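You operate a simulated robot arm through the tools that you are given. There is no shell and no other tool.

The job below is to be done with a simulated two-armed robot. You get a single attempt, and the scene is never put back.

TASK
Pick up the white bottle labelled "Cleaner" from the right bench with one hand, pass it to the other hand and put it on the cooling rack. Set down upright: white bottle.

Only the result counts: the job must be done as asked and must still hold three seconds after the hand-in. Knocking over, shifting, dropping, spilling or breaking anything else fails it.

THE ROBOT
Two 7-joint arms with two-finger grippers on one trunk, on a base that moves. Base frame: it is fixed to the floor where the robot stands at the start and does not move with it; the origin is under the middle of the robot, x ahead of it, y to its left, z up. Lengths are in mm, angles in degrees, forces in N, time in s.
The left shoulder is at the start at [60, 123, 945], the right one opposite. With the tool pointing down near the work surface each hand reaches from about 340 to 800 mm from the robot's upright axis, wherever it stands, measured 20 degrees to its own side. Places, roughly: cooling rack [-1900, -5000, 800]; white bottle [750, -3250, 750]. Payload 1.47 kg a hand.
The tool frame of a hand sits at the grasp point between the pads (the TCP): z along the fingers, y along the line on which they close. The tips reach 16 mm beyond it. The gripper opens to 87 mm; its body begins 55 mm behind the TCP.
Orientation is told as [roll, pitch, yaw] about the base's x, y, z axes, in that order, counted from this pose: with the fingers straight down and closing along the base's y, the tool's x points along the base's -x, its y along +y and its z along -z.

THE INTERFACE
- The arms move only by the tool send_rows. It takes "left_rows", "right_rows" or both (then of equal length, played together; a hand with none holds still); each is a list of rows, each a list of 7 numbers: the shift along the tool's x, y, z in mm, then the turn, a rotation vector about the tool's x, y, z in degrees, then the closure in counts, from 0 (fully open) to 255 (shut). In form: [[dx, dy, dz, wx, wy, wz, grip], ...]. A call has 1 to 20 rows; each row shifts and turns the commanded pose from where the row before left it, along the tool's axes as they then stand. Each row takes 0.2 s and may step no farther than 50 mm and 8.6 degrees from the row before; otherwise, or with a gripper value out of range, the whole call is refused. Where a pose cannot be reached the arm comes as near as it can. A force on the tool above 40 N (or 10 N above the force at the start of the call, whichever is more), or a blocked arm, ends the call early, and 0.2 s more pass. The fingers move at their own pace (about 153 mm/s each) and stop on an object; they squeeze with about 25 N. The grip force told is the motor's: it shows also when the fingers shut on nothing. Time passes only in rows, and 0.2 s behind the last, so rows that do not move let the fingers close. The reply holds the time, the measured pose of the TCP, the force on the tool along the base axes, the opening and the grip force, in the units named above and with some noise, with the torque about the TCP (base axes, N m) and any sound that the robot's microphone picked up, and new pictures: "pictures" is both (left out), scene, wrist or none (wrist: the cameras of the hands that moved).
- Cameras (640 x 400 px; columns grow to the right, rows downward): "scene" is now at [94.4, 12.9, 1514.1]; the picture's right is [0.16, -0.99, 0.00], its down [-0.63, -0.10, -0.77] and it looks along [0.76, 0.13, -0.64] (base axes); focal length 296 px, centre (320, 200). "left" rides on the left gripper at [73, -12, -90] in its tool frame; the picture's right is [0.16, 0.99, 0.00], its down [-0.72, 0.12, -0.68] and it looks along [-0.67, 0.11, 0.73] (tool axes); focal length 247 px, centre (320, 200). "right" rides on the right gripper at [73, 12, -90] in its tool frame; the picture's right is [-0.16, 0.99, 0.00], its down [-0.72, -0.12, -0.68] and it looks along [-0.67, -0.11, 0.73] (tool axes); focal length 247 px, centre (320, 200). There is no depth. A picture from a camera that has moved, and an enlarged one, comes with that camera's place and axes in the base frame and with its lens.
- move_column(by): moves the trunk up (or, below 0, down) by that many mm; the arms and the scene camera ride with it, the base frame stays. It gives what a move gives, with no picture.
- steer(legs): drives the robot by 1 to 6 legs, each [ahead, left, turn to the left] in mm, mm and degrees, along the robot's own axes; the way and the turn of a leg run together, so that a leg with both is an arc; at most 1500 mm and 180 degrees a leg. The arms and the cameras ride along, it lands a little off, and it stops where it bumps. It gives what a move gives, and a new picture of the scene camera.
- aim_head(pan, tilt): turns the head with the scene camera to pan (to the left, within 120 degrees either way) and tilt (down, from -29 to 69), counted from straight ahead of the robot. It gives what a move gives, and a new picture of the scene camera.
- close_up(camera, box): a new picture of the part [left, top, right, bottom] of that camera's present view, enlarged. It takes no simulated time.
- close_job(): hands the job in; it is judged then, once.

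Nothing tells you exact positions but the pictures and the camera data. Unless the task says otherwise, let go and move clear before handing in.

The tools are called after "Call:" as name(argument=value, ...) on one line, values as JSON. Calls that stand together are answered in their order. send_rows: Moves the arms, as the interface text tells. Its arguments: {"type":"object","properties":{"left_rows":{"type":"array","items":{"type":"array","items":{"type":"number"}}},"right_rows":{"type":"array","items":{"type":"array","items":{"type":"number"}}},"pictures":{"type":"string","enum":["both","scene","wrist","none"]}},"required":[]} The other tools are called the same way: move_column (by) moves the trunk up or down; steer (legs) drives the base; aim_head (pan, tilt) turns the head that bears the scene camera; close_up (camera, box) takes an enlarged picture of a part of a camera's view; close_job () hands the job in.

At the start:

```text
clock: 0.0
left_ee_pos: [575.3, 289.5, 1043.1]
left_ee_rot: [0.0, 0.0, 0.0]
left_wrist_force: [-0.4, -0.1, -1.1]
left_torque: [0.04, 0.0, 0.01]
left_width: 87.0
left_grasp_force: 0.1
right_ee_pos: [528.7, -279.7, 1039.0]
right_ee_rot: [0.0, 0.1, 0.0]
right_wrist_force: [0.5, 0.2, -0.3]
right_torque: [-0.01, -0.01, 0.01]
right_width: 87.2
right_grasp_force: 0.1
trunk travel left (down, up): [-100.0, 130.0]
robot x, y, heading: [-0.9, -1.2, 0.1]
head pan, tilt (commanded): [9.4, 39.4]
```

scene: 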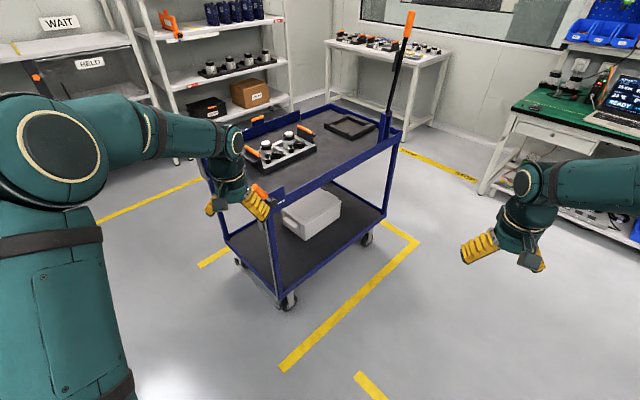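
right: 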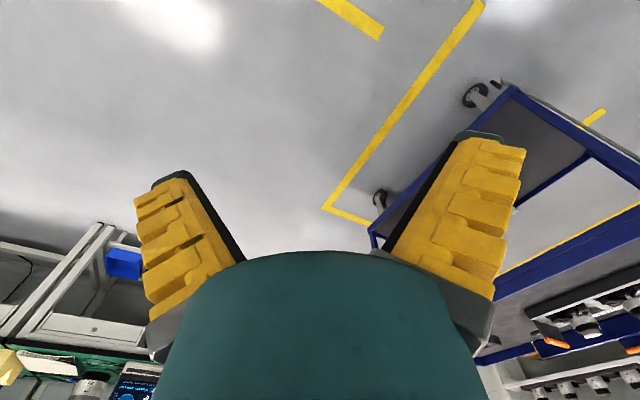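
left: 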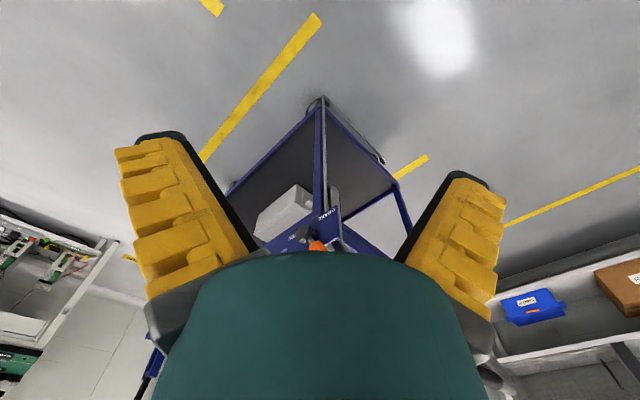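

I see a lab with a blue cart ahead and benches to the right; the bottle should be about 3.2 m to my right and the rack behind-right. I look around with the head first.

Call:
aim_head(pan=-75, tilt=20)

Call:
aim_head(pan=-115, tilt=15)

```text
clock: 1.6
left_ee_pos: [575.5, 288.9, 1042.9]
left_ee_rot: [0.0, 0.1, 0.0]
left_wrist_force: [0.1, 1.0, 0.4]
left_torque: [0.03, 0.01, -0.02]
left_width: 86.9
left_grasp_force: 0.0
right_ee_pos: [529.4, -279.1, 1039.7]
right_ee_rot: [-0.1, 0.0, 0.0]
right_wrist_force: [-1.3, 0.8, 0.2]
right_torque: [0.01, -0.01, 0.02]
right_width: 86.9
right_grasp_force: 0.1
trunk travel left (down, up): [-100.0, 130.0]
robot x, y, heading: [-0.5, -1.5, 0.1]
head pan, tilt (commanded): [-75.0, 20.0]
camera scene: at [34.2, -90.9, 1544.6], right [-0.97, -0.26, 0.0], down [-0.09, 0.33, -0.94], along [0.24, -0.91, -0.34], focal length 296 px, centre (320, 200)
```

scene: 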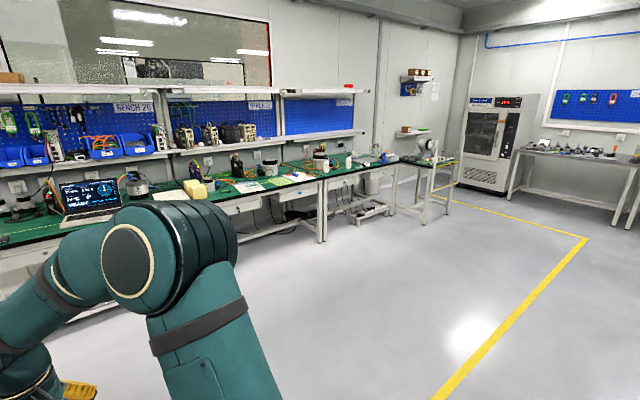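

```text
clock: 2.6
left_ee_pos: [575.2, 289.4, 1043.9]
left_ee_rot: [0.1, 0.1, 0.0]
left_wrist_force: [0.0, -0.3, -0.1]
left_torque: [0.03, 0.04, 0.01]
left_width: 87.0
left_grasp_force: 0.1
right_ee_pos: [528.1, -278.9, 1040.0]
right_ee_rot: [0.0, -0.1, 0.0]
right_wrist_force: [0.4, -0.2, -1.1]
right_torque: [0.02, 0.01, 0.01]
right_width: 87.3
right_grasp_force: 0.2
trunk travel left (down, up): [-100.0, 130.0]
robot x, y, heading: [-0.8, -1.1, -0.0]
head pan, tilt (commanded): [-115.0, 15.0]
camera scene: at [-29.3, -85.7, 1552.8], right [-0.91, 0.42, 0.0], down [0.11, 0.23, -0.97], along [-0.41, -0.88, -0.26], focal length 296 px, centre (320, 200)
```

scene: 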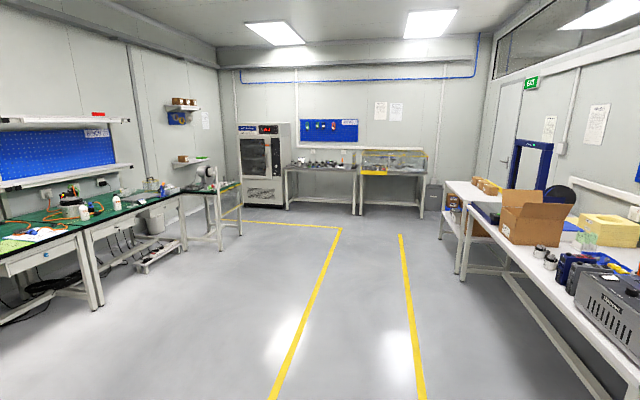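

The green bench runs along the right side and the bottle projects near pixel (331,168) of the first view; the far tables hold the rack. I take a closer look at both.

Call:
aim_head(pan=-75, tilt=20)

Call:
close_up(camera="scene", box=[260, 120, 420, 220])

Call:
aim_head(pan=-115, tilt=15)

Call:
close_up(camera="scene", box=[230, 110, 470, 260])

Call:
close_up(camera="scene", box=[0, 160, 240, 310])

```text
clock: 3.7
left_ee_pos: [575.2, 288.6, 1043.1]
left_ee_rot: [0.0, 0.0, 0.1]
left_wrist_force: [-0.3, -0.4, 0.3]
left_torque: [0.0, -0.01, 0.02]
left_width: 87.2
left_grasp_force: 0.1
right_ee_pos: [528.7, -278.5, 1039.3]
right_ee_rot: [0.0, 0.1, 0.0]
right_wrist_force: [0.7, 0.1, 0.3]
right_torque: [0.01, 0.02, -0.02]
right_width: 87.1
right_grasp_force: 0.0
trunk travel left (down, up): [-100.0, 130.0]
robot x, y, heading: [-4.0, -1.2, 0.0]
head pan, tilt (commanded): [-75.0, 20.0]
camera scene: at [34.2, -91.0, 1544.6], right [-0.97, -0.26, 0.0], down [-0.09, 0.33, -0.94], along [0.24, -0.91, -0.34], focal length 296 px, centre (320, 200)
```

scene: 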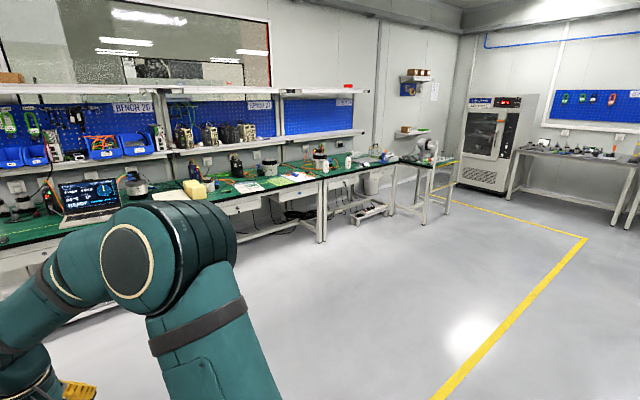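

```text
4.00 times, centred on (340, 170) of scene
camera zoom: at [34.2, -91.0, 1544.6], right [-0.97, -0.26, 0.0], down [-0.09, 0.33, -0.94], along [0.24, -0.91, -0.34], focal length 1184 px, centre (240, 320)
```

zoom: 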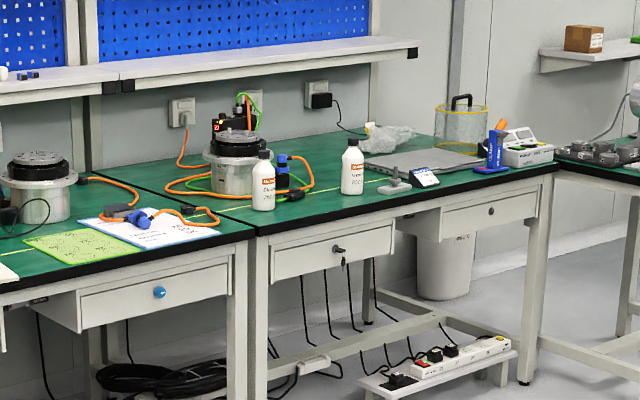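

```text
clock: 4.8
left_ee_pos: [575.8, 288.9, 1043.3]
left_ee_rot: [0.1, 0.0, 0.0]
left_wrist_force: [0.0, 0.1, 0.2]
left_torque: [0.01, -0.03, -0.03]
left_width: 87.0
left_grasp_force: 0.0
right_ee_pos: [529.1, -279.4, 1039.8]
right_ee_rot: [0.0, -0.1, 0.0]
right_wrist_force: [-0.2, 0.0, -0.1]
right_torque: [0.02, 0.0, -0.02]
right_width: 86.9
right_grasp_force: 0.2
trunk travel left (down, up): [-100.0, 130.0]
robot x, y, heading: [1.3, 0.6, -0.0]
head pan, tilt (commanded): [-115.0, 15.0]
camera scene: at [-29.3, -85.7, 1552.8], right [-0.91, 0.42, 0.0], down [0.11, 0.23, -0.97], along [-0.41, -0.88, -0.26], focal length 296 px, centre (320, 200)
```

scene: 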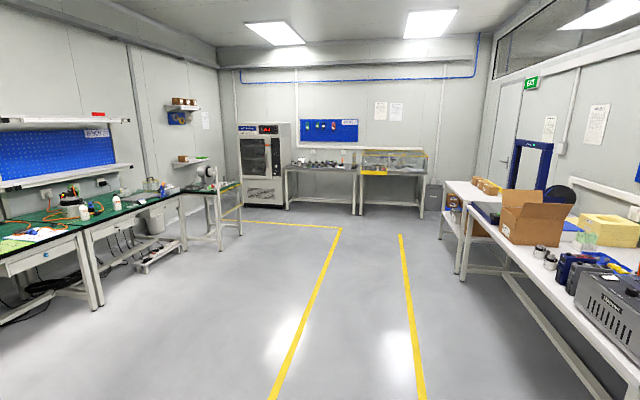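

```text
2.67 times, centred on (350, 185) of scene
camera zoom: at [-29.3, -85.7, 1552.8], right [-0.91, 0.42, 0.0], down [0.11, 0.23, -0.97], along [-0.41, -0.88, -0.26], focal length 789 px, centre (240, 240)
```

zoom: 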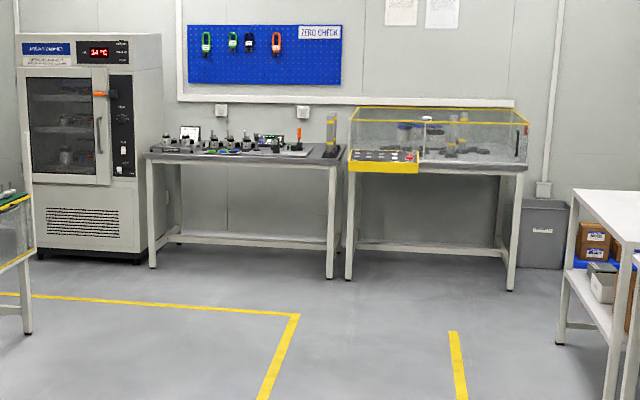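

```text
2.67 times, centred on (120, 235) of scene
camera zoom: at [-29.3, -85.7, 1552.8], right [-0.91, 0.42, 0.0], down [0.11, 0.23, -0.97], along [-0.41, -0.88, -0.26], focal length 789 px, centre (853, 107)
```

zoom: 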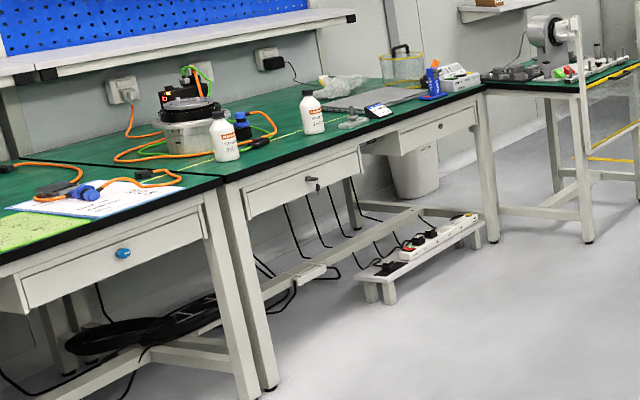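

The bench row runs diagonally in the base frame (roughly along heading −128°), with two white bottles close to its front edge near (780,−3200) and (570,−3400); their labels need a closer look. The rack table lies at the far wall. I turn to face the bench, slide right along it and approach, stopping well short.

Call:
steer(legs=[[0, 0, -37.7], [0, -1200, 0], [0, -850, 0], [1000, 0, 0]])

Call:
aim_head(pan=0, tilt=35)

```text
clock: 29.2
left_ee_pos: [126.3, -2330.8, 1043.0]
left_ee_rot: [0.0, 0.0, -38.9]
left_wrist_force: [-0.4, -0.2, -0.8]
left_torque: [0.0, 0.03, 0.02]
left_width: 87.0
left_grasp_force: 0.1
right_ee_pos: [-265.2, -2745.2, 1039.6]
right_ee_rot: [-0.1, 0.1, -38.9]
right_wrist_force: [0.5, -0.4, -0.1]
right_torque: [0.0, 0.03, 0.02]
right_width: 87.2
right_grasp_force: 0.0
trunk travel left (down, up): [-100.0, 130.0]
robot x, y, heading: [-502.4, -2198.0, -38.8]
head pan, tilt (commanded): [-115.0, 15.0]
camera scene: at [-578.0, -2243.7, 1552.8], right [-0.44, 0.9, 0.0], down [0.23, 0.11, -0.97], along [-0.87, -0.43, -0.26], focal length 296 px, centre (320, 200)
```

scene: 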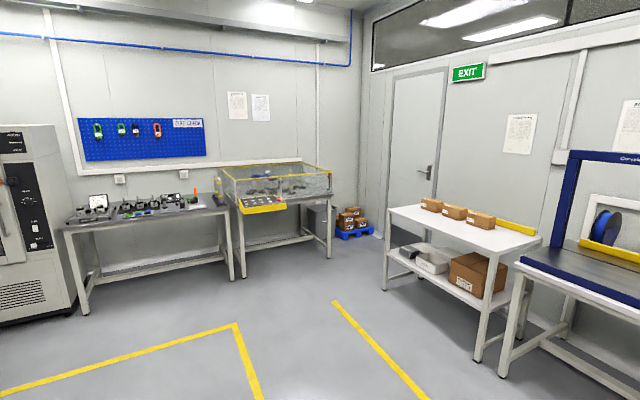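

```text
clock: 31.2
left_ee_pos: [126.9, -2331.0, 1042.8]
left_ee_rot: [-0.1, 0.0, -38.9]
left_wrist_force: [0.3, 0.3, -0.3]
left_torque: [0.01, 0.01, 0.02]
left_width: 86.8
left_grasp_force: 0.1
right_ee_pos: [-263.4, -2743.9, 1039.0]
right_ee_rot: [0.0, 0.0, -38.9]
right_wrist_force: [0.3, 0.3, -0.7]
right_torque: [-0.01, 0.0, 0.0]
right_width: 86.9
right_grasp_force: 0.0
trunk travel left (down, up): [-100.0, 130.0]
robot x, y, heading: [-502.7, -2195.5, -38.8]
head pan, tilt (commanded): [0.0, 35.0]
camera scene: at [-425.9, -2257.6, 1520.8], right [-0.63, -0.78, 0.0], down [-0.45, 0.36, -0.82], along [0.64, -0.51, -0.57], focal length 296 px, centre (320, 200)
```

scene: 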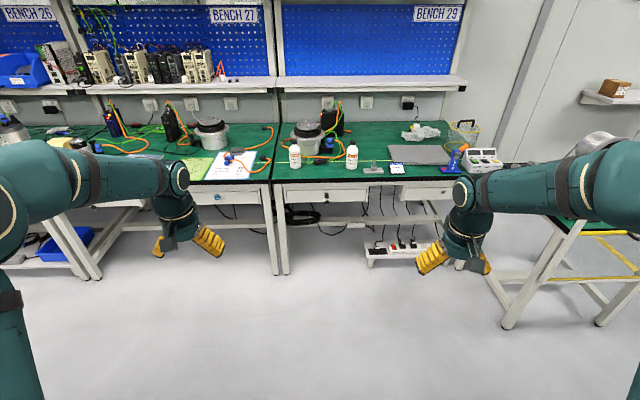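

I now face the bench squarely; two white bottles stand near its front edge. I zoom in to read the labels.

Call:
close_up(camera="scene", box=[280, 130, 376, 190])

Call:
close_up(camera="scene", box=[190, 90, 510, 290])

```text
6.67 times, centred on (328, 160) of scene
camera zoom: at [-425.9, -2257.6, 1520.8], right [-0.63, -0.78, 0.0], down [-0.45, 0.36, -0.82], along [0.64, -0.51, -0.57], focal length 1973 px, centre (267, 467)
```

zoom: 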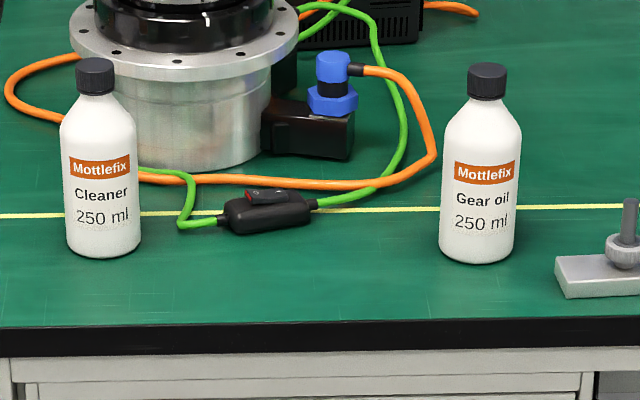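

```text
2.00 times, centred on (350, 190) of scene
camera zoom: at [-425.9, -2257.6, 1520.8], right [-0.63, -0.78, 0.0], down [-0.45, 0.36, -0.82], along [0.64, -0.51, -0.57], focal length 592 px, centre (260, 220)
```

zoom: 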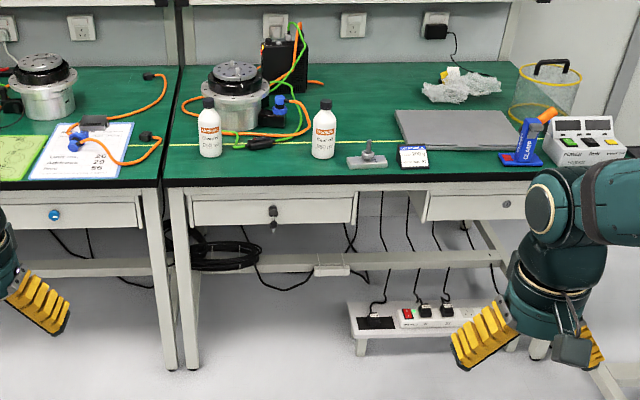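

The left of the two bottles is "Cleaner" (right one is "Gear oil"), at about (760,−3035) standing on a bench about 755 mm high. Before approaching I look toward the cooling rack.

Call:
aim_head(pan=-78, tilt=13)

Call:
close_up(camera="scene", box=[240, 150, 400, 250])

```text
clock: 32.7
left_ee_pos: [126.2, -2330.7, 1044.9]
left_ee_rot: [0.0, 0.0, -38.9]
left_wrist_force: [-0.2, 0.5, -0.2]
left_torque: [0.0, -0.03, 0.05]
left_width: 87.0
left_grasp_force: 0.0
right_ee_pos: [-263.8, -2745.5, 1038.6]
right_ee_rot: [0.0, -0.1, -39.0]
right_wrist_force: [0.1, -0.4, 0.0]
right_torque: [0.0, -0.01, 0.01]
right_width: 86.7
right_grasp_force: 0.0
trunk travel left (down, up): [-100.0, 130.0]
robot x, y, heading: [-504.0, -2193.2, -38.8]
head pan, tilt (commanded): [-78.0, 13.0]
camera scene: at [-536.6, -2285.6, 1556.0], right [-0.89, 0.45, 0.0], down [0.1, 0.2, -0.97], along [-0.44, -0.87, -0.23], focal length 296 px, centre (320, 200)
```

scene: 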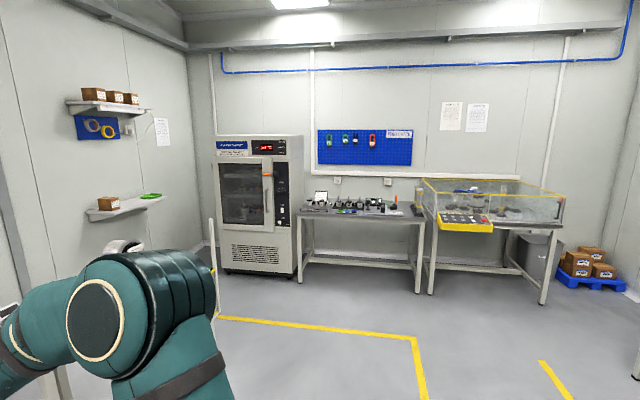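

```text
4.00 times, centred on (320, 200) of scene
camera zoom: at [-536.6, -2285.6, 1556.0], right [-0.89, 0.45, 0.0], down [0.1, 0.2, -0.97], along [-0.44, -0.87, -0.23], focal length 1184 px, centre (320, 200)
```

zoom: 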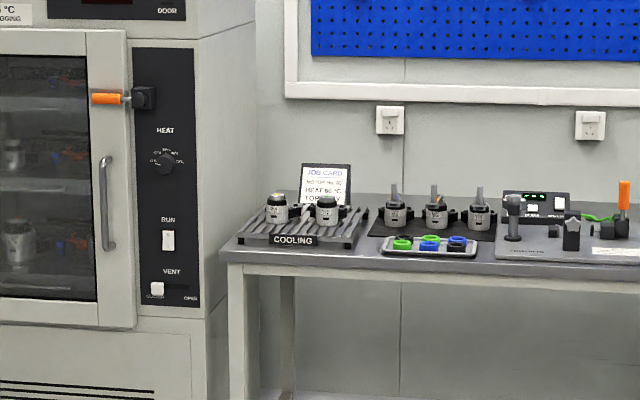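

The rack (labelled "COOLING", with two cylinders at the back of it) is on the left end of the far table beside the oven. Plan: pick the Cleaner with the right hand by a side grasp on the body, pass it to the left hand gripping the cap from above, and place it top-down on the rack. First I tilt the right hand to 30° below horizontal here in free space.

Call:
send_rows(right_rows=[[0, 0, 0, 0, -8.55, 0, 0], [0, 0, 0, 0, -8.55, 0, 0], [0, 0, 0, 0, -8.55, 0, 0], [0, 0, 0, 0, -8.55, 0, 0], [0, 0, 0, 0, -8.55, 0, 0], [0, 0, 0, 0, -8.55, 0, 0], [0, 0, 0, 0, -8.55, 0, 0], [0, 0, 0, 0, 0, 0, 0]], pictures="wrist")

Call:
aim_head(pan=0, tilt=40)

```text
clock: 34.5
left_ee_pos: [125.9, -2330.8, 1042.7]
left_ee_rot: [-0.1, 0.0, -39.0]
left_wrist_force: [-0.2, -0.1, 0.5]
left_torque: [0.01, -0.02, -0.01]
left_width: 86.9
left_grasp_force: 0.1
right_ee_pos: [-264.7, -2743.0, 1039.6]
right_ee_rot: [-0.1, -59.8, -38.7]
right_wrist_force: [0.8, 0.5, -0.2]
right_torque: [-0.02, 0.03, -0.02]
right_width: 86.9
right_grasp_force: 0.1
trunk travel left (down, up): [-100.0, 130.0]
robot x, y, heading: [-498.4, -2193.0, -39.0]
head pan, tilt (commanded): [-78.0, 13.0]
camera right: at [-348.0, -2663.8, 1020.7], right [0.68, 0.72, 0.14], down [-0.25, 0.05, 0.97], along [0.69, -0.69, 0.21], focal length 247 px, centre (320, 200)
```

right: 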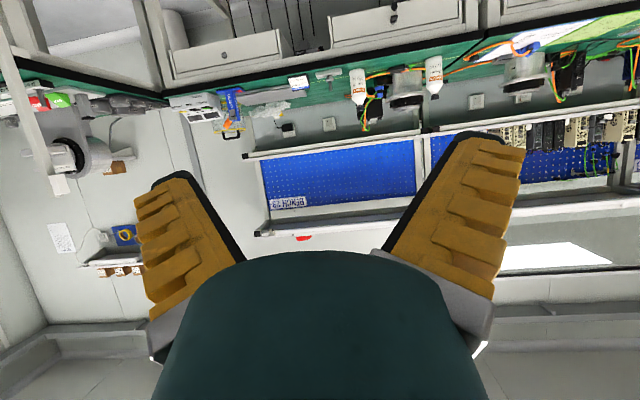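

```text
clock: 36.0
left_ee_pos: [126.4, -2331.3, 1043.9]
left_ee_rot: [0.0, 0.0, -39.0]
left_wrist_force: [-0.1, -0.1, 0.1]
left_torque: [-0.01, 0.0, -0.01]
left_width: 87.0
left_grasp_force: 0.1
right_ee_pos: [-264.5, -2743.4, 1038.6]
right_ee_rot: [0.1, -59.9, -38.8]
right_wrist_force: [-0.5, -0.4, -0.4]
right_torque: [-0.02, 0.01, -0.03]
right_width: 87.0
right_grasp_force: 0.1
trunk travel left (down, up): [-100.0, 130.0]
robot x, y, heading: [-501.7, -2194.7, -38.8]
head pan, tilt (commanded): [0.0, 40.0]
camera scene: at [-428.3, -2255.7, 1513.2], right [-0.63, -0.78, 0.0], down [-0.5, 0.4, -0.77], along [0.6, -0.48, -0.64], focal length 296 px, centre (320, 200)
```

scene: 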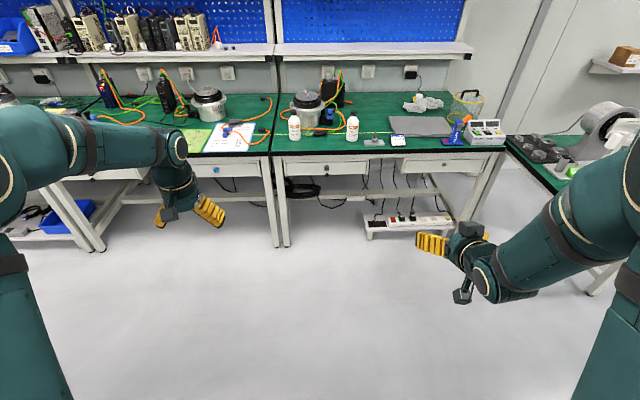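

The right hand is tilted properly, and the way to the bench is clear. I slide left and move forward part of the way, then re-measure the bottle.

Call:
steer(legs=[[0, 337, 0], [650, 0, 0]])

Call:
aim_head(pan=-5, tilt=48)

```text
clock: 42.8
left_ee_pos: [852.4, -2483.4, 1042.7]
left_ee_rot: [0.0, 0.0, -39.2]
left_wrist_force: [1.1, -0.5, 0.1]
left_torque: [0.03, 0.03, 0.03]
left_width: 87.2
left_grasp_force: 0.1
right_ee_pos: [458.0, -2894.1, 1039.5]
right_ee_rot: [0.0, -59.8, -39.2]
right_wrist_force: [-1.0, 0.2, -0.3]
right_torque: [0.01, 0.02, -0.02]
right_width: 86.9
right_grasp_force: 0.0
trunk travel left (down, up): [-100.0, 130.0]
robot x, y, heading: [228.5, -2343.8, -39.2]
head pan, tilt (commanded): [0.0, 40.0]
camera scene: at [298.0, -2405.0, 1513.2], right [-0.63, -0.78, 0.0], down [-0.5, 0.41, -0.77], along [0.59, -0.48, -0.64], focal length 296 px, centre (320, 200)
```

scene: 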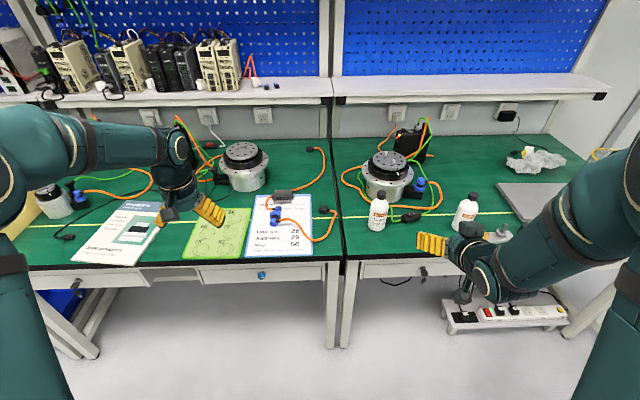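

```text
clock: 43.5
left_ee_pos: [852.2, -2482.5, 1043.8]
left_ee_rot: [0.0, -0.1, -39.2]
left_wrist_force: [0.5, 0.1, -0.5]
left_torque: [-0.02, 0.02, -0.02]
left_width: 87.0
left_grasp_force: 0.0
right_ee_pos: [457.5, -2894.5, 1040.0]
right_ee_rot: [0.0, -59.9, -39.2]
right_wrist_force: [0.1, 0.1, -0.8]
right_torque: [0.01, 0.03, 0.02]
right_width: 87.3
right_grasp_force: 0.1
trunk travel left (down, up): [-100.0, 130.0]
robot x, y, heading: [224.2, -2345.7, -39.1]
head pan, tilt (commanded): [-5.0, 48.0]
camera scene: at [288.0, -2405.7, 1501.8], right [-0.7, -0.72, 0.0], down [-0.53, 0.52, -0.67], along [0.48, -0.47, -0.74], focal length 296 px, centre (320, 200)
```

scene: 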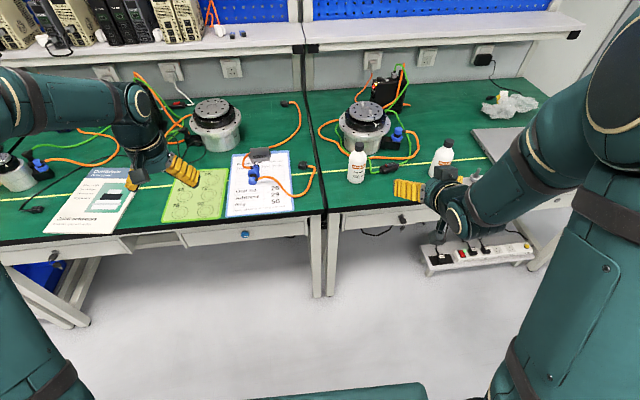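

The bottle is now close, at about pixel (356,163). I zoom to locate it precisely.

Call:
close_up(camera="scene", box=[300, 120, 396, 180])

Call:
close_up(camera="scene", box=[310, 130, 470, 230])

```text
6.67 times, centred on (348, 150) of scene
camera zoom: at [288.0, -2405.7, 1501.8], right [-0.7, -0.72, 0.0], down [-0.53, 0.52, -0.67], along [0.48, -0.47, -0.74], focal length 1973 px, centre (133, 533)
```

zoom: 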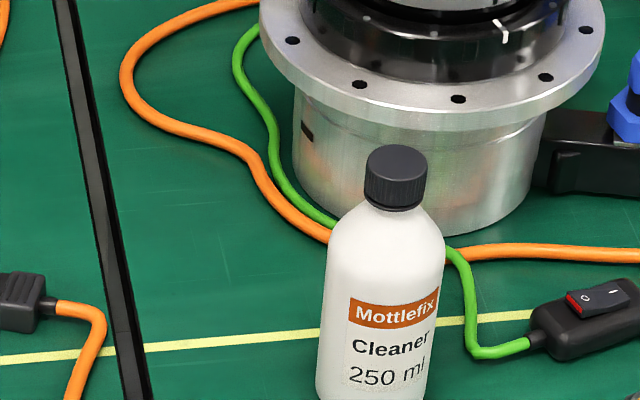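

```text
4.00 times, centred on (390, 180) of scene
camera zoom: at [288.0, -2405.7, 1501.8], right [-0.7, -0.72, 0.0], down [-0.53, 0.52, -0.67], along [0.48, -0.47, -0.74], focal length 1184 px, centre (40, 280)
```

zoom: 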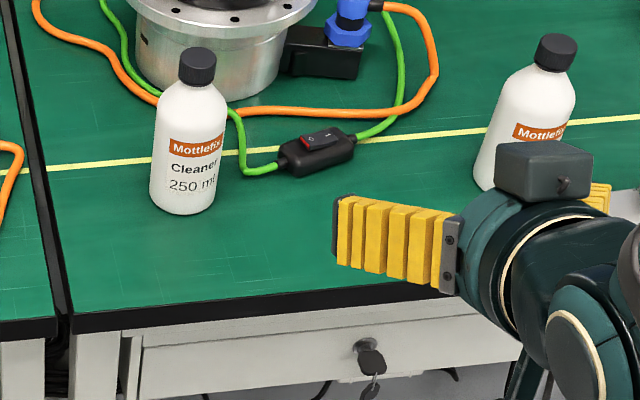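

The Cleaner bottle stands at about (758,−3043), base z≈755, top z≈906, diameter ≈58 mm. I drive 240 mm forward so it sits ~613 mm ahead and ~206 mm right of the robot axis.

Call:
steer(legs=[[240, 0, 0]])

Call:
aim_head(pan=-20, tilt=55)

Call:
close_up(camera="scene", box=[220, 80, 420, 205])

```text
clock: 45.3
left_ee_pos: [1043.0, -2638.3, 1042.5]
left_ee_rot: [0.0, -0.1, -39.2]
left_wrist_force: [0.4, -0.6, -0.9]
left_torque: [-0.01, 0.03, -0.01]
left_width: 86.9
left_grasp_force: 0.1
right_ee_pos: [649.6, -3049.9, 1038.2]
right_ee_rot: [0.1, -59.8, -39.2]
right_wrist_force: [-0.1, 0.9, -0.1]
right_torque: [-0.02, 0.03, 0.01]
right_width: 87.0
right_grasp_force: 0.1
trunk travel left (down, up): [-100.0, 130.0]
robot x, y, heading: [413.8, -2497.7, -39.1]
head pan, tilt (commanded): [-5.0, 48.0]
camera scene: at [480.1, -2562.2, 1501.7], right [-0.7, -0.72, 0.0], down [-0.53, 0.52, -0.67], along [0.48, -0.47, -0.74], focal length 296 px, centre (320, 200)
```

scene: 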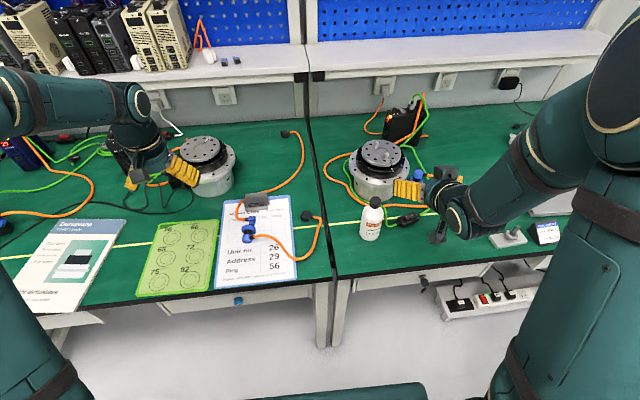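

```text
clock: 46.1
left_ee_pos: [1042.4, -2637.8, 1043.4]
left_ee_rot: [0.0, 0.0, -39.2]
left_wrist_force: [0.6, -0.4, 0.1]
left_torque: [0.0, 0.04, -0.04]
left_width: 86.9
left_grasp_force: 0.1
right_ee_pos: [648.6, -3048.4, 1039.3]
right_ee_rot: [0.0, -59.9, -39.2]
right_wrist_force: [0.8, -0.6, -0.5]
right_torque: [0.01, 0.01, 0.04]
right_width: 87.1
right_grasp_force: 0.1
trunk travel left (down, up): [-100.0, 130.0]
robot x, y, heading: [416.1, -2497.9, -39.3]
head pan, tilt (commanded): [-20.0, 55.0]
camera scene: at [459.7, -2568.4, 1492.6], right [-0.86, -0.51, 0.0], down [-0.42, 0.7, -0.57], along [0.29, -0.49, -0.82], focal length 296 px, centre (320, 200)
```

scene: 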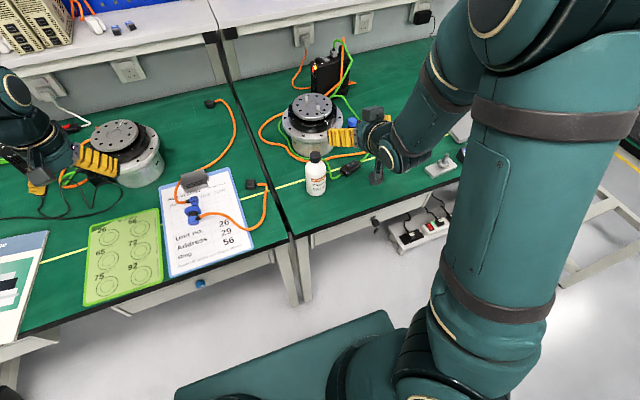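

```text
3.20 times, centred on (320, 142) of scene
camera zoom: at [459.7, -2568.4, 1492.6], right [-0.86, -0.51, 0.0], down [-0.42, 0.7, -0.57], along [0.29, -0.49, -0.82], focal length 947 px, centre (320, 384)
```

zoom: 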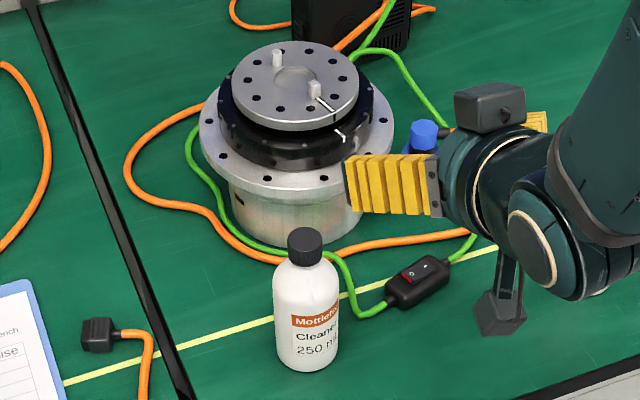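

The bottle is confirmed at (757.5,−3043.6), 610 mm ahead and 206 mm right of the robot. I now lower the right hand to a pre-grasp 130 mm in front of the bottle at 60 mm above the bench.

Call:
send_rows(right_rows=[[25, 9.1, 8, 0, 0, 0, 0], [25, 9.1, 8, 0, 0, 0, 0], [25, 9.1, 8, 0, 0, 0, 0], [25, 9.1, 8, 0, 0, 0, 0], [25, 9.1, 8, 0, 0, 0, 0], [25, 9.1, 8, 0, 0, 0, 0], [25, 9.1, 8, 0, 0, 0, 0], [25, 9, 8, 0, 0, 0, 0], [0, 0, 0, 0, 0, 0, 0]], pictures="both")

Call:
close_up(camera="scene", box=[240, 110, 400, 210])

```text
clock: 48.1
left_ee_pos: [1042.1, -2638.0, 1044.6]
left_ee_rot: [0.1, 0.0, -39.1]
left_wrist_force: [0.3, -0.4, 0.2]
left_torque: [-0.04, 0.03, 0.0]
left_width: 87.1
left_grasp_force: 0.1
right_ee_pos: [660.0, -2965.4, 832.6]
right_ee_rot: [0.0, -59.9, -39.1]
right_wrist_force: [0.1, -0.2, -0.4]
right_torque: [-0.01, -0.02, 0.0]
right_width: 86.9
right_grasp_force: 0.0
trunk travel left (down, up): [-100.0, 130.0]
robot x, y, heading: [415.8, -2497.1, -39.2]
head pan, tilt (commanded): [-20.0, 55.0]
camera scene: at [459.4, -2568.3, 1492.6], right [-0.86, -0.51, 0.0], down [-0.42, 0.7, -0.57], along [0.29, -0.49, -0.82], focal length 296 px, centre (320, 200)
camera right: at [577.1, -2885.0, 814.8], right [0.68, 0.72, 0.14], down [-0.25, 0.05, 0.97], along [0.69, -0.7, 0.21], focal length 247 px, centre (320, 200)
```

scene: 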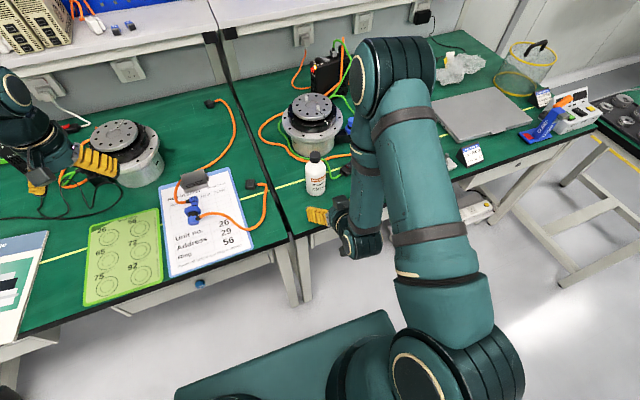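
right: 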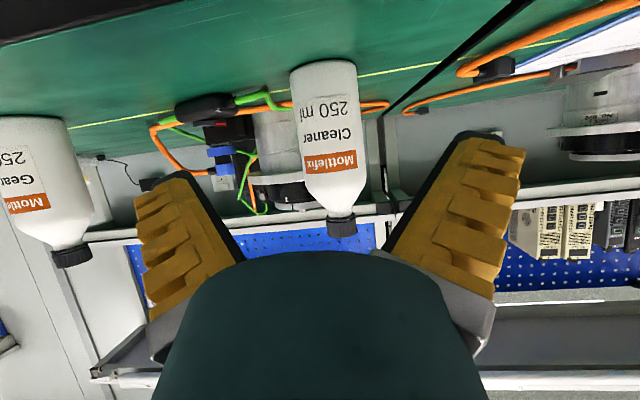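

```text
4.00 times, centred on (320, 160) of scene
camera zoom: at [459.4, -2568.3, 1492.6], right [-0.86, -0.51, 0.0], down [-0.42, 0.7, -0.57], along [0.29, -0.49, -0.82], focal length 1184 px, centre (320, 360)
```

zoom: 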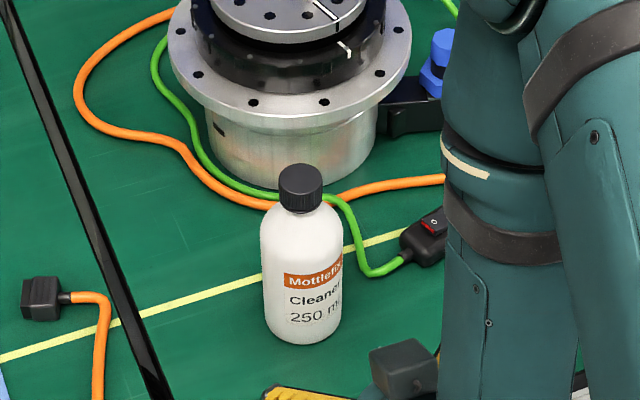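

The right hand is well lined up with the bottle (lateral error ~1 mm). I lower the last 17 mm and approach forward 90 mm, then check.

Call:
send_rows(right_rows=[[14.7, 1, 8.5, 0, 0, 0, 0], [-12.5, 0, 21.6, 0, 0, 0, 0], [-12.5, 0, 21.6, 0, 0, 0, 0], [-12.5, 0, 21.6, 0, 0, 0, 0], [-7.5, 0, 13, 0, 0, 0, 0], [0, 0, 0, 0, 0, 0, 0]], pictures="both")

Call:
close_up(camera="scene", box=[240, 110, 400, 210])

```text
clock: 49.5
left_ee_pos: [1043.9, -2637.4, 1041.8]
left_ee_rot: [0.0, -0.2, -39.1]
left_wrist_force: [-0.1, -1.1, -0.3]
left_torque: [0.0, 0.01, 0.01]
left_width: 87.0
left_grasp_force: 0.1
right_ee_pos: [729.6, -3020.3, 816.7]
right_ee_rot: [0.1, -59.9, -39.2]
right_wrist_force: [-0.1, 0.8, -0.5]
right_torque: [0.02, 0.0, 0.0]
right_width: 86.9
right_grasp_force: 0.2
trunk travel left (down, up): [-100.0, 130.0]
robot x, y, heading: [410.8, -2499.5, -39.2]
head pan, tilt (commanded): [-20.0, 55.0]
camera scene: at [459.6, -2568.4, 1492.6], right [-0.86, -0.51, 0.0], down [-0.42, 0.7, -0.57], along [0.29, -0.49, -0.82], focal length 296 px, centre (320, 200)
camera right: at [647.6, -2939.7, 798.2], right [0.69, 0.72, 0.14], down [-0.25, 0.05, 0.97], along [0.69, -0.7, 0.21], focal length 247 px, centre (320, 200)
```

scene: 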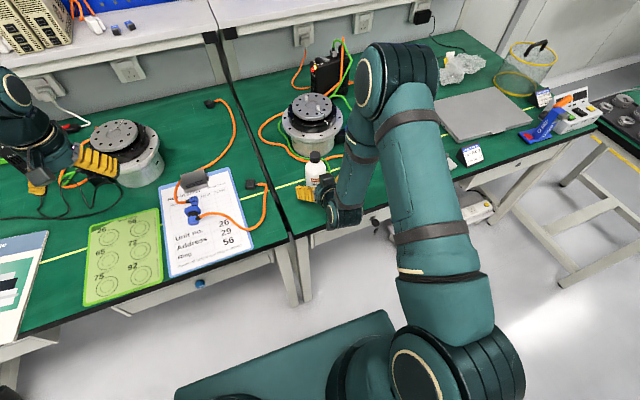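
right: 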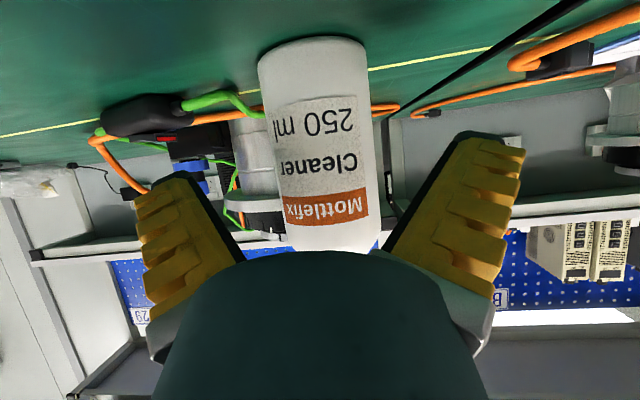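

```text
4.00 times, centred on (320, 160) of scene
camera zoom: at [459.6, -2568.4, 1492.6], right [-0.86, -0.51, 0.0], down [-0.42, 0.7, -0.57], along [0.29, -0.49, -0.82], focal length 1184 px, centre (320, 360)
```

zoom: 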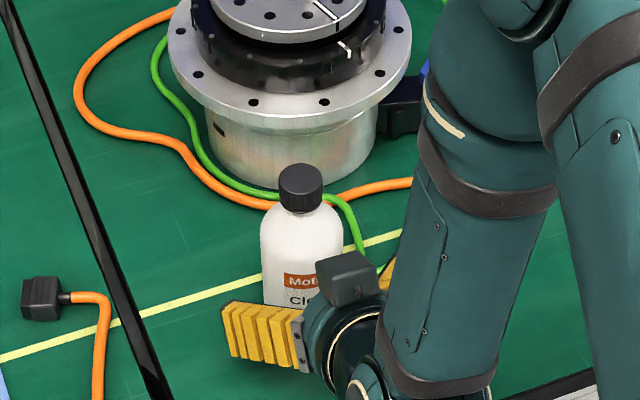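

The hand straddles the bottle with 36 mm left to go and no lateral offset. I advance the last bit.

Call:
send_rows(right_rows=[[-9, 0, 15.6, 0, 0, 0, 0], [-9, 0, 15.6, 0, 0, 0, 0], [0, 0, 0, 0, 0, 0, 0]], pictures="both")

Call:
close_up(camera="scene", box=[240, 110, 400, 210])

```text
clock: 50.3
left_ee_pos: [1043.3, -2638.0, 1043.5]
left_ee_rot: [0.0, 0.0, -39.1]
left_wrist_force: [0.0, -0.5, 0.3]
left_torque: [0.02, 0.01, -0.05]
left_width: 87.0
left_grasp_force: 0.0
right_ee_pos: [758.0, -3042.9, 815.8]
right_ee_rot: [0.1, -59.8, -39.2]
right_wrist_force: [0.1, -0.4, 0.0]
right_torque: [-0.03, -0.02, 0.0]
right_width: 87.0
right_grasp_force: 0.0
trunk travel left (down, up): [-100.0, 130.0]
robot x, y, heading: [419.0, -2499.0, -39.5]
head pan, tilt (commanded): [-20.0, 55.0]
camera scene: at [459.6, -2568.4, 1492.6], right [-0.86, -0.51, 0.0], down [-0.42, 0.7, -0.57], along [0.29, -0.49, -0.82], focal length 296 px, centre (320, 200)
camera right: at [675.9, -2962.4, 798.2], right [0.69, 0.72, 0.14], down [-0.25, 0.05, 0.97], along [0.69, -0.7, 0.21], focal length 247 px, centre (320, 200)
```

scene: 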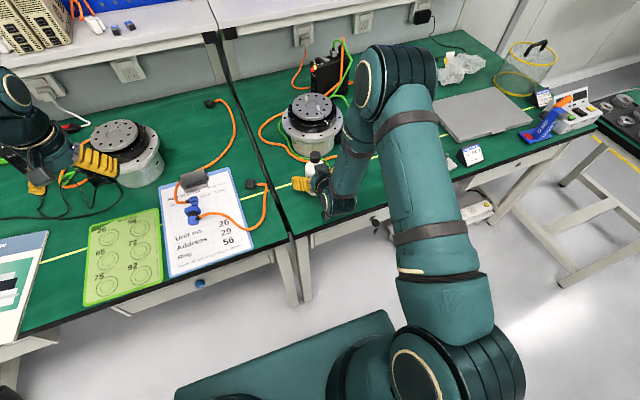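
right: 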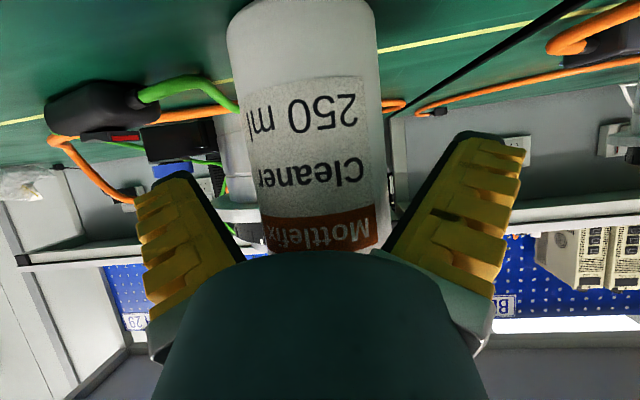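

```text
4.00 times, centred on (320, 160) of scene
camera zoom: at [459.6, -2568.4, 1492.6], right [-0.86, -0.51, 0.0], down [-0.42, 0.7, -0.57], along [0.29, -0.49, -0.82], focal length 1184 px, centre (320, 360)
```

zoom: 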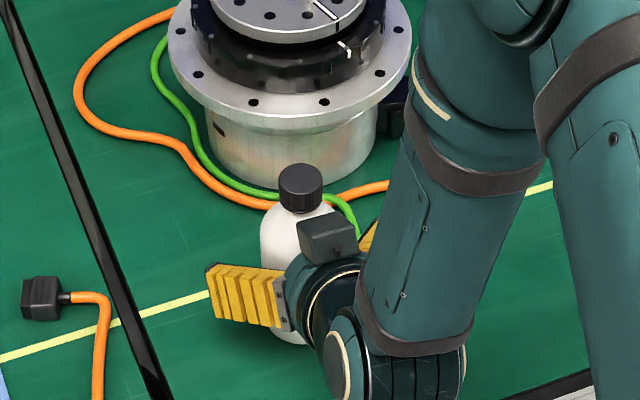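

The bottle sits between the pads. I close the right gripper.

Call:
send_rows(right_rows=[[0, 0, 0, 0, 0, 0, 255], [0, 0, 0, 0, 0, 0, 255], [0, 0, 0, 0, 0, 0, 255], [0, 0, 0, 0, 0, 0, 255]], pictures="wrist")

```text
clock: 51.3
left_ee_pos: [1043.5, -2638.3, 1044.2]
left_ee_rot: [0.1, 0.0, -39.2]
left_wrist_force: [0.3, -0.1, -0.2]
left_torque: [-0.03, 0.01, -0.01]
left_width: 87.2
left_grasp_force: 0.1
right_ee_pos: [757.4, -3041.8, 815.5]
right_ee_rot: [0.1, -59.8, -39.1]
right_wrist_force: [0.8, -0.2, -0.5]
right_torque: [0.01, -0.06, 0.02]
right_width: 58.6
right_grasp_force: 24.5
trunk travel left (down, up): [-100.0, 130.0]
robot x, y, heading: [413.2, -2497.0, -39.2]
head pan, tilt (commanded): [-20.0, 55.0]
camera right: at [675.8, -2962.3, 798.1], right [0.69, 0.72, 0.14], down [-0.25, 0.05, 0.97], along [0.69, -0.7, 0.21], focal length 247 px, centre (320, 200)
```

right: 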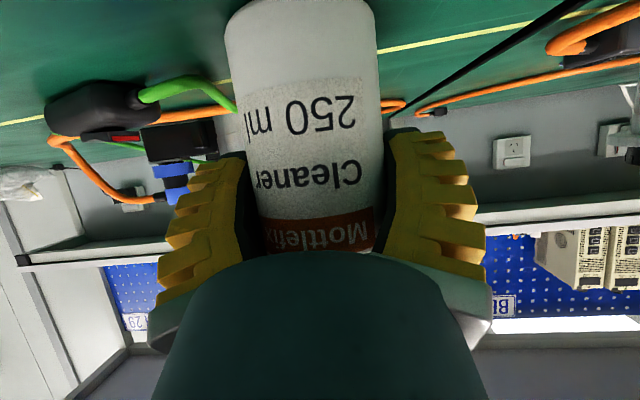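

The bottle is gripped (width 58.6 mm, 24.5 N). I lift it straight up.

Call:
send_rows(right_rows=[[-8.7, 0, -5, 0, 0, 0, 255], [-13, 0, -7.5, 0, 0, 0, 255], [-21.6, 0, -12.5, 0, 0, 0, 255], [-21.6, 0, -12.5, 0, 0, 0, 255], [-21.6, 0, -12.5, 0, 0, 0, 255], [-21.6, 0, -12.5, 0, 0, 0, 255], [0, 0, 0, 0, 0, 0, 255]], pictures="both")

```text
clock: 52.9
left_ee_pos: [1043.2, -2638.0, 1043.6]
left_ee_rot: [0.0, 0.0, -39.2]
left_wrist_force: [0.1, 0.8, 0.0]
left_torque: [0.0, 0.01, 0.0]
left_width: 87.1
left_grasp_force: 0.0
right_ee_pos: [758.3, -3044.6, 940.1]
right_ee_rot: [0.0, -59.8, -39.1]
right_wrist_force: [0.2, -0.2, -1.8]
right_torque: [0.0, -0.05, -0.01]
right_width: 58.6
right_grasp_force: 24.9
trunk travel left (down, up): [-100.0, 130.0]
robot x, y, heading: [417.4, -2498.6, -39.2]
head pan, tilt (commanded): [-20.0, 55.0]
camera scene: at [460.0, -2568.9, 1492.5], right [-0.86, -0.51, 0.0], down [-0.42, 0.7, -0.57], along [0.29, -0.49, -0.82], focal length 296 px, centre (320, 200)
camera right: at [676.0, -2963.8, 923.0], right [0.69, 0.72, 0.14], down [-0.25, 0.05, 0.97], along [0.69, -0.7, 0.21], focal length 247 px, centre (320, 200)
```

scene: 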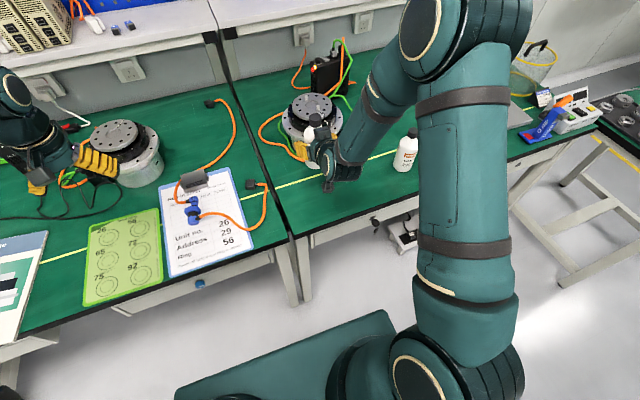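
right: 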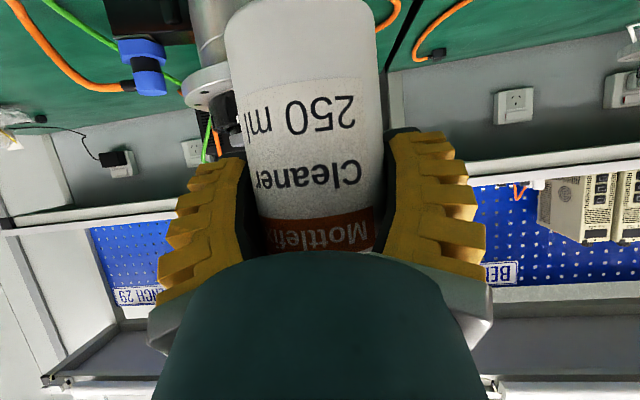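

The bottle is lifted 125 mm, clear of the bench. I back away from the bench into open floor for the handover.

Call:
steer(legs=[[-650, 0, 0]])

Call:
aim_head(pan=-10, tilt=50)

```text
clock: 56.5
left_ee_pos: [547.2, -2233.8, 1042.5]
left_ee_rot: [0.0, 0.0, -39.1]
left_wrist_force: [-0.6, -0.8, -0.8]
left_torque: [-0.01, -0.02, -0.02]
left_width: 86.9
left_grasp_force: 0.0
right_ee_pos: [262.6, -2639.6, 941.5]
right_ee_rot: [-0.1, -59.9, -39.1]
right_wrist_force: [-0.9, -0.5, -1.7]
right_torque: [-0.03, 0.01, 0.0]
right_width: 58.5
right_grasp_force: 24.6
trunk travel left (down, up): [-100.0, 130.0]
robot x, y, heading: [-83.7, -2092.9, -39.0]
head pan, tilt (commanded): [-20.0, 55.0]
camera scene: at [-36.3, -2164.9, 1492.6], right [-0.86, -0.51, 0.0], down [-0.42, 0.7, -0.57], along [0.29, -0.49, -0.82], focal length 296 px, centre (320, 200)
```

scene: 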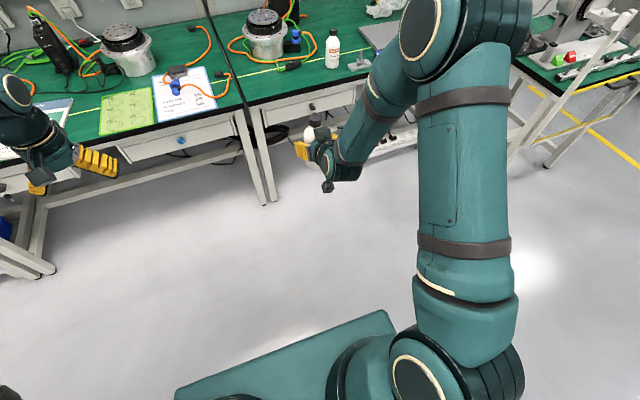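

```text
clock: 57.2
left_ee_pos: [548.4, -2234.6, 1042.3]
left_ee_rot: [0.1, 0.1, -39.1]
left_wrist_force: [0.1, 0.0, -0.7]
left_torque: [0.0, 0.04, 0.03]
left_width: 87.0
left_grasp_force: 0.2
right_ee_pos: [263.4, -2640.9, 941.3]
right_ee_rot: [0.0, -59.7, -39.1]
right_wrist_force: [1.2, -0.8, -2.2]
right_torque: [0.01, 0.0, 0.04]
right_width: 58.6
right_grasp_force: 24.9
trunk travel left (down, up): [-100.0, 130.0]
robot x, y, heading: [-81.9, -2095.5, -39.1]
head pan, tilt (commanded): [-10.0, 50.0]
camera scene: at [-22.4, -2161.7, 1499.0], right [-0.76, -0.65, 0.0], down [-0.5, 0.58, -0.64], along [0.42, -0.49, -0.77], focal length 296 px, centre (320, 200)
```

scene: 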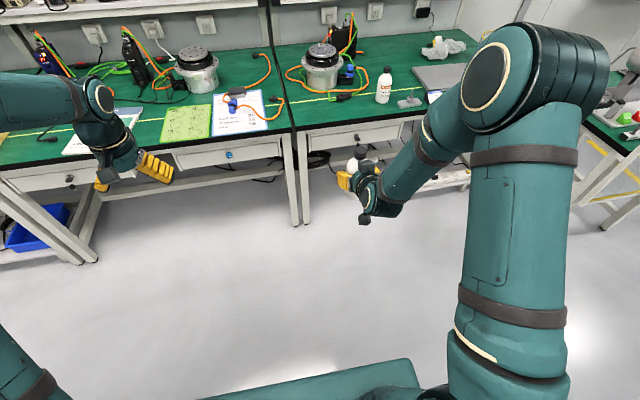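

The robot is in open floor with the bottle in the right hand. I take a close look at the grip geometry to plan the handover.

Call:
close_up(camera="scene", box=[310, 130, 438, 240])

Call:
close_up(camera="scene", box=[60, 80, 220, 200])

```text
3.64 times, centred on (374, 185) of scene
camera zoom: at [-22.4, -2161.7, 1499.0], right [-0.76, -0.65, 0.0], down [-0.5, 0.58, -0.64], along [0.42, -0.49, -0.77], focal length 1076 px, centre (124, 254)
```

zoom: 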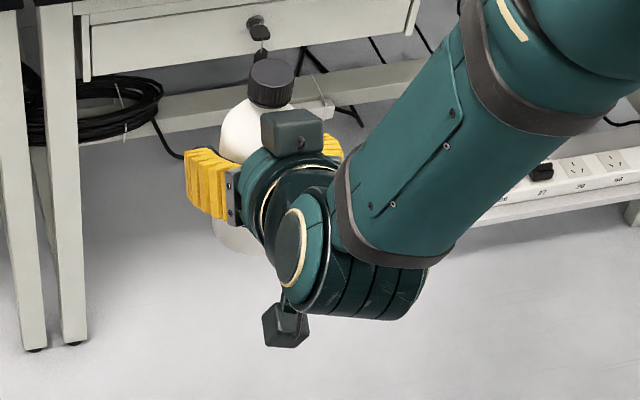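

```text
3.33 times, centred on (140, 140) of scene
camera zoom: at [-22.4, -2161.7, 1499.0], right [-0.76, -0.65, 0.0], down [-0.5, 0.58, -0.64], along [0.42, -0.49, -0.77], focal length 986 px, centre (920, 400)
```

zoom: 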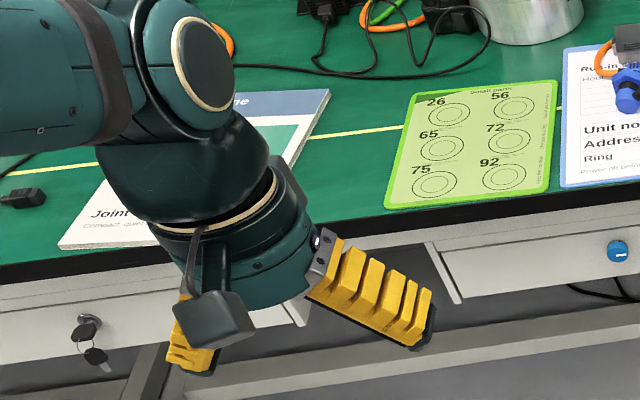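

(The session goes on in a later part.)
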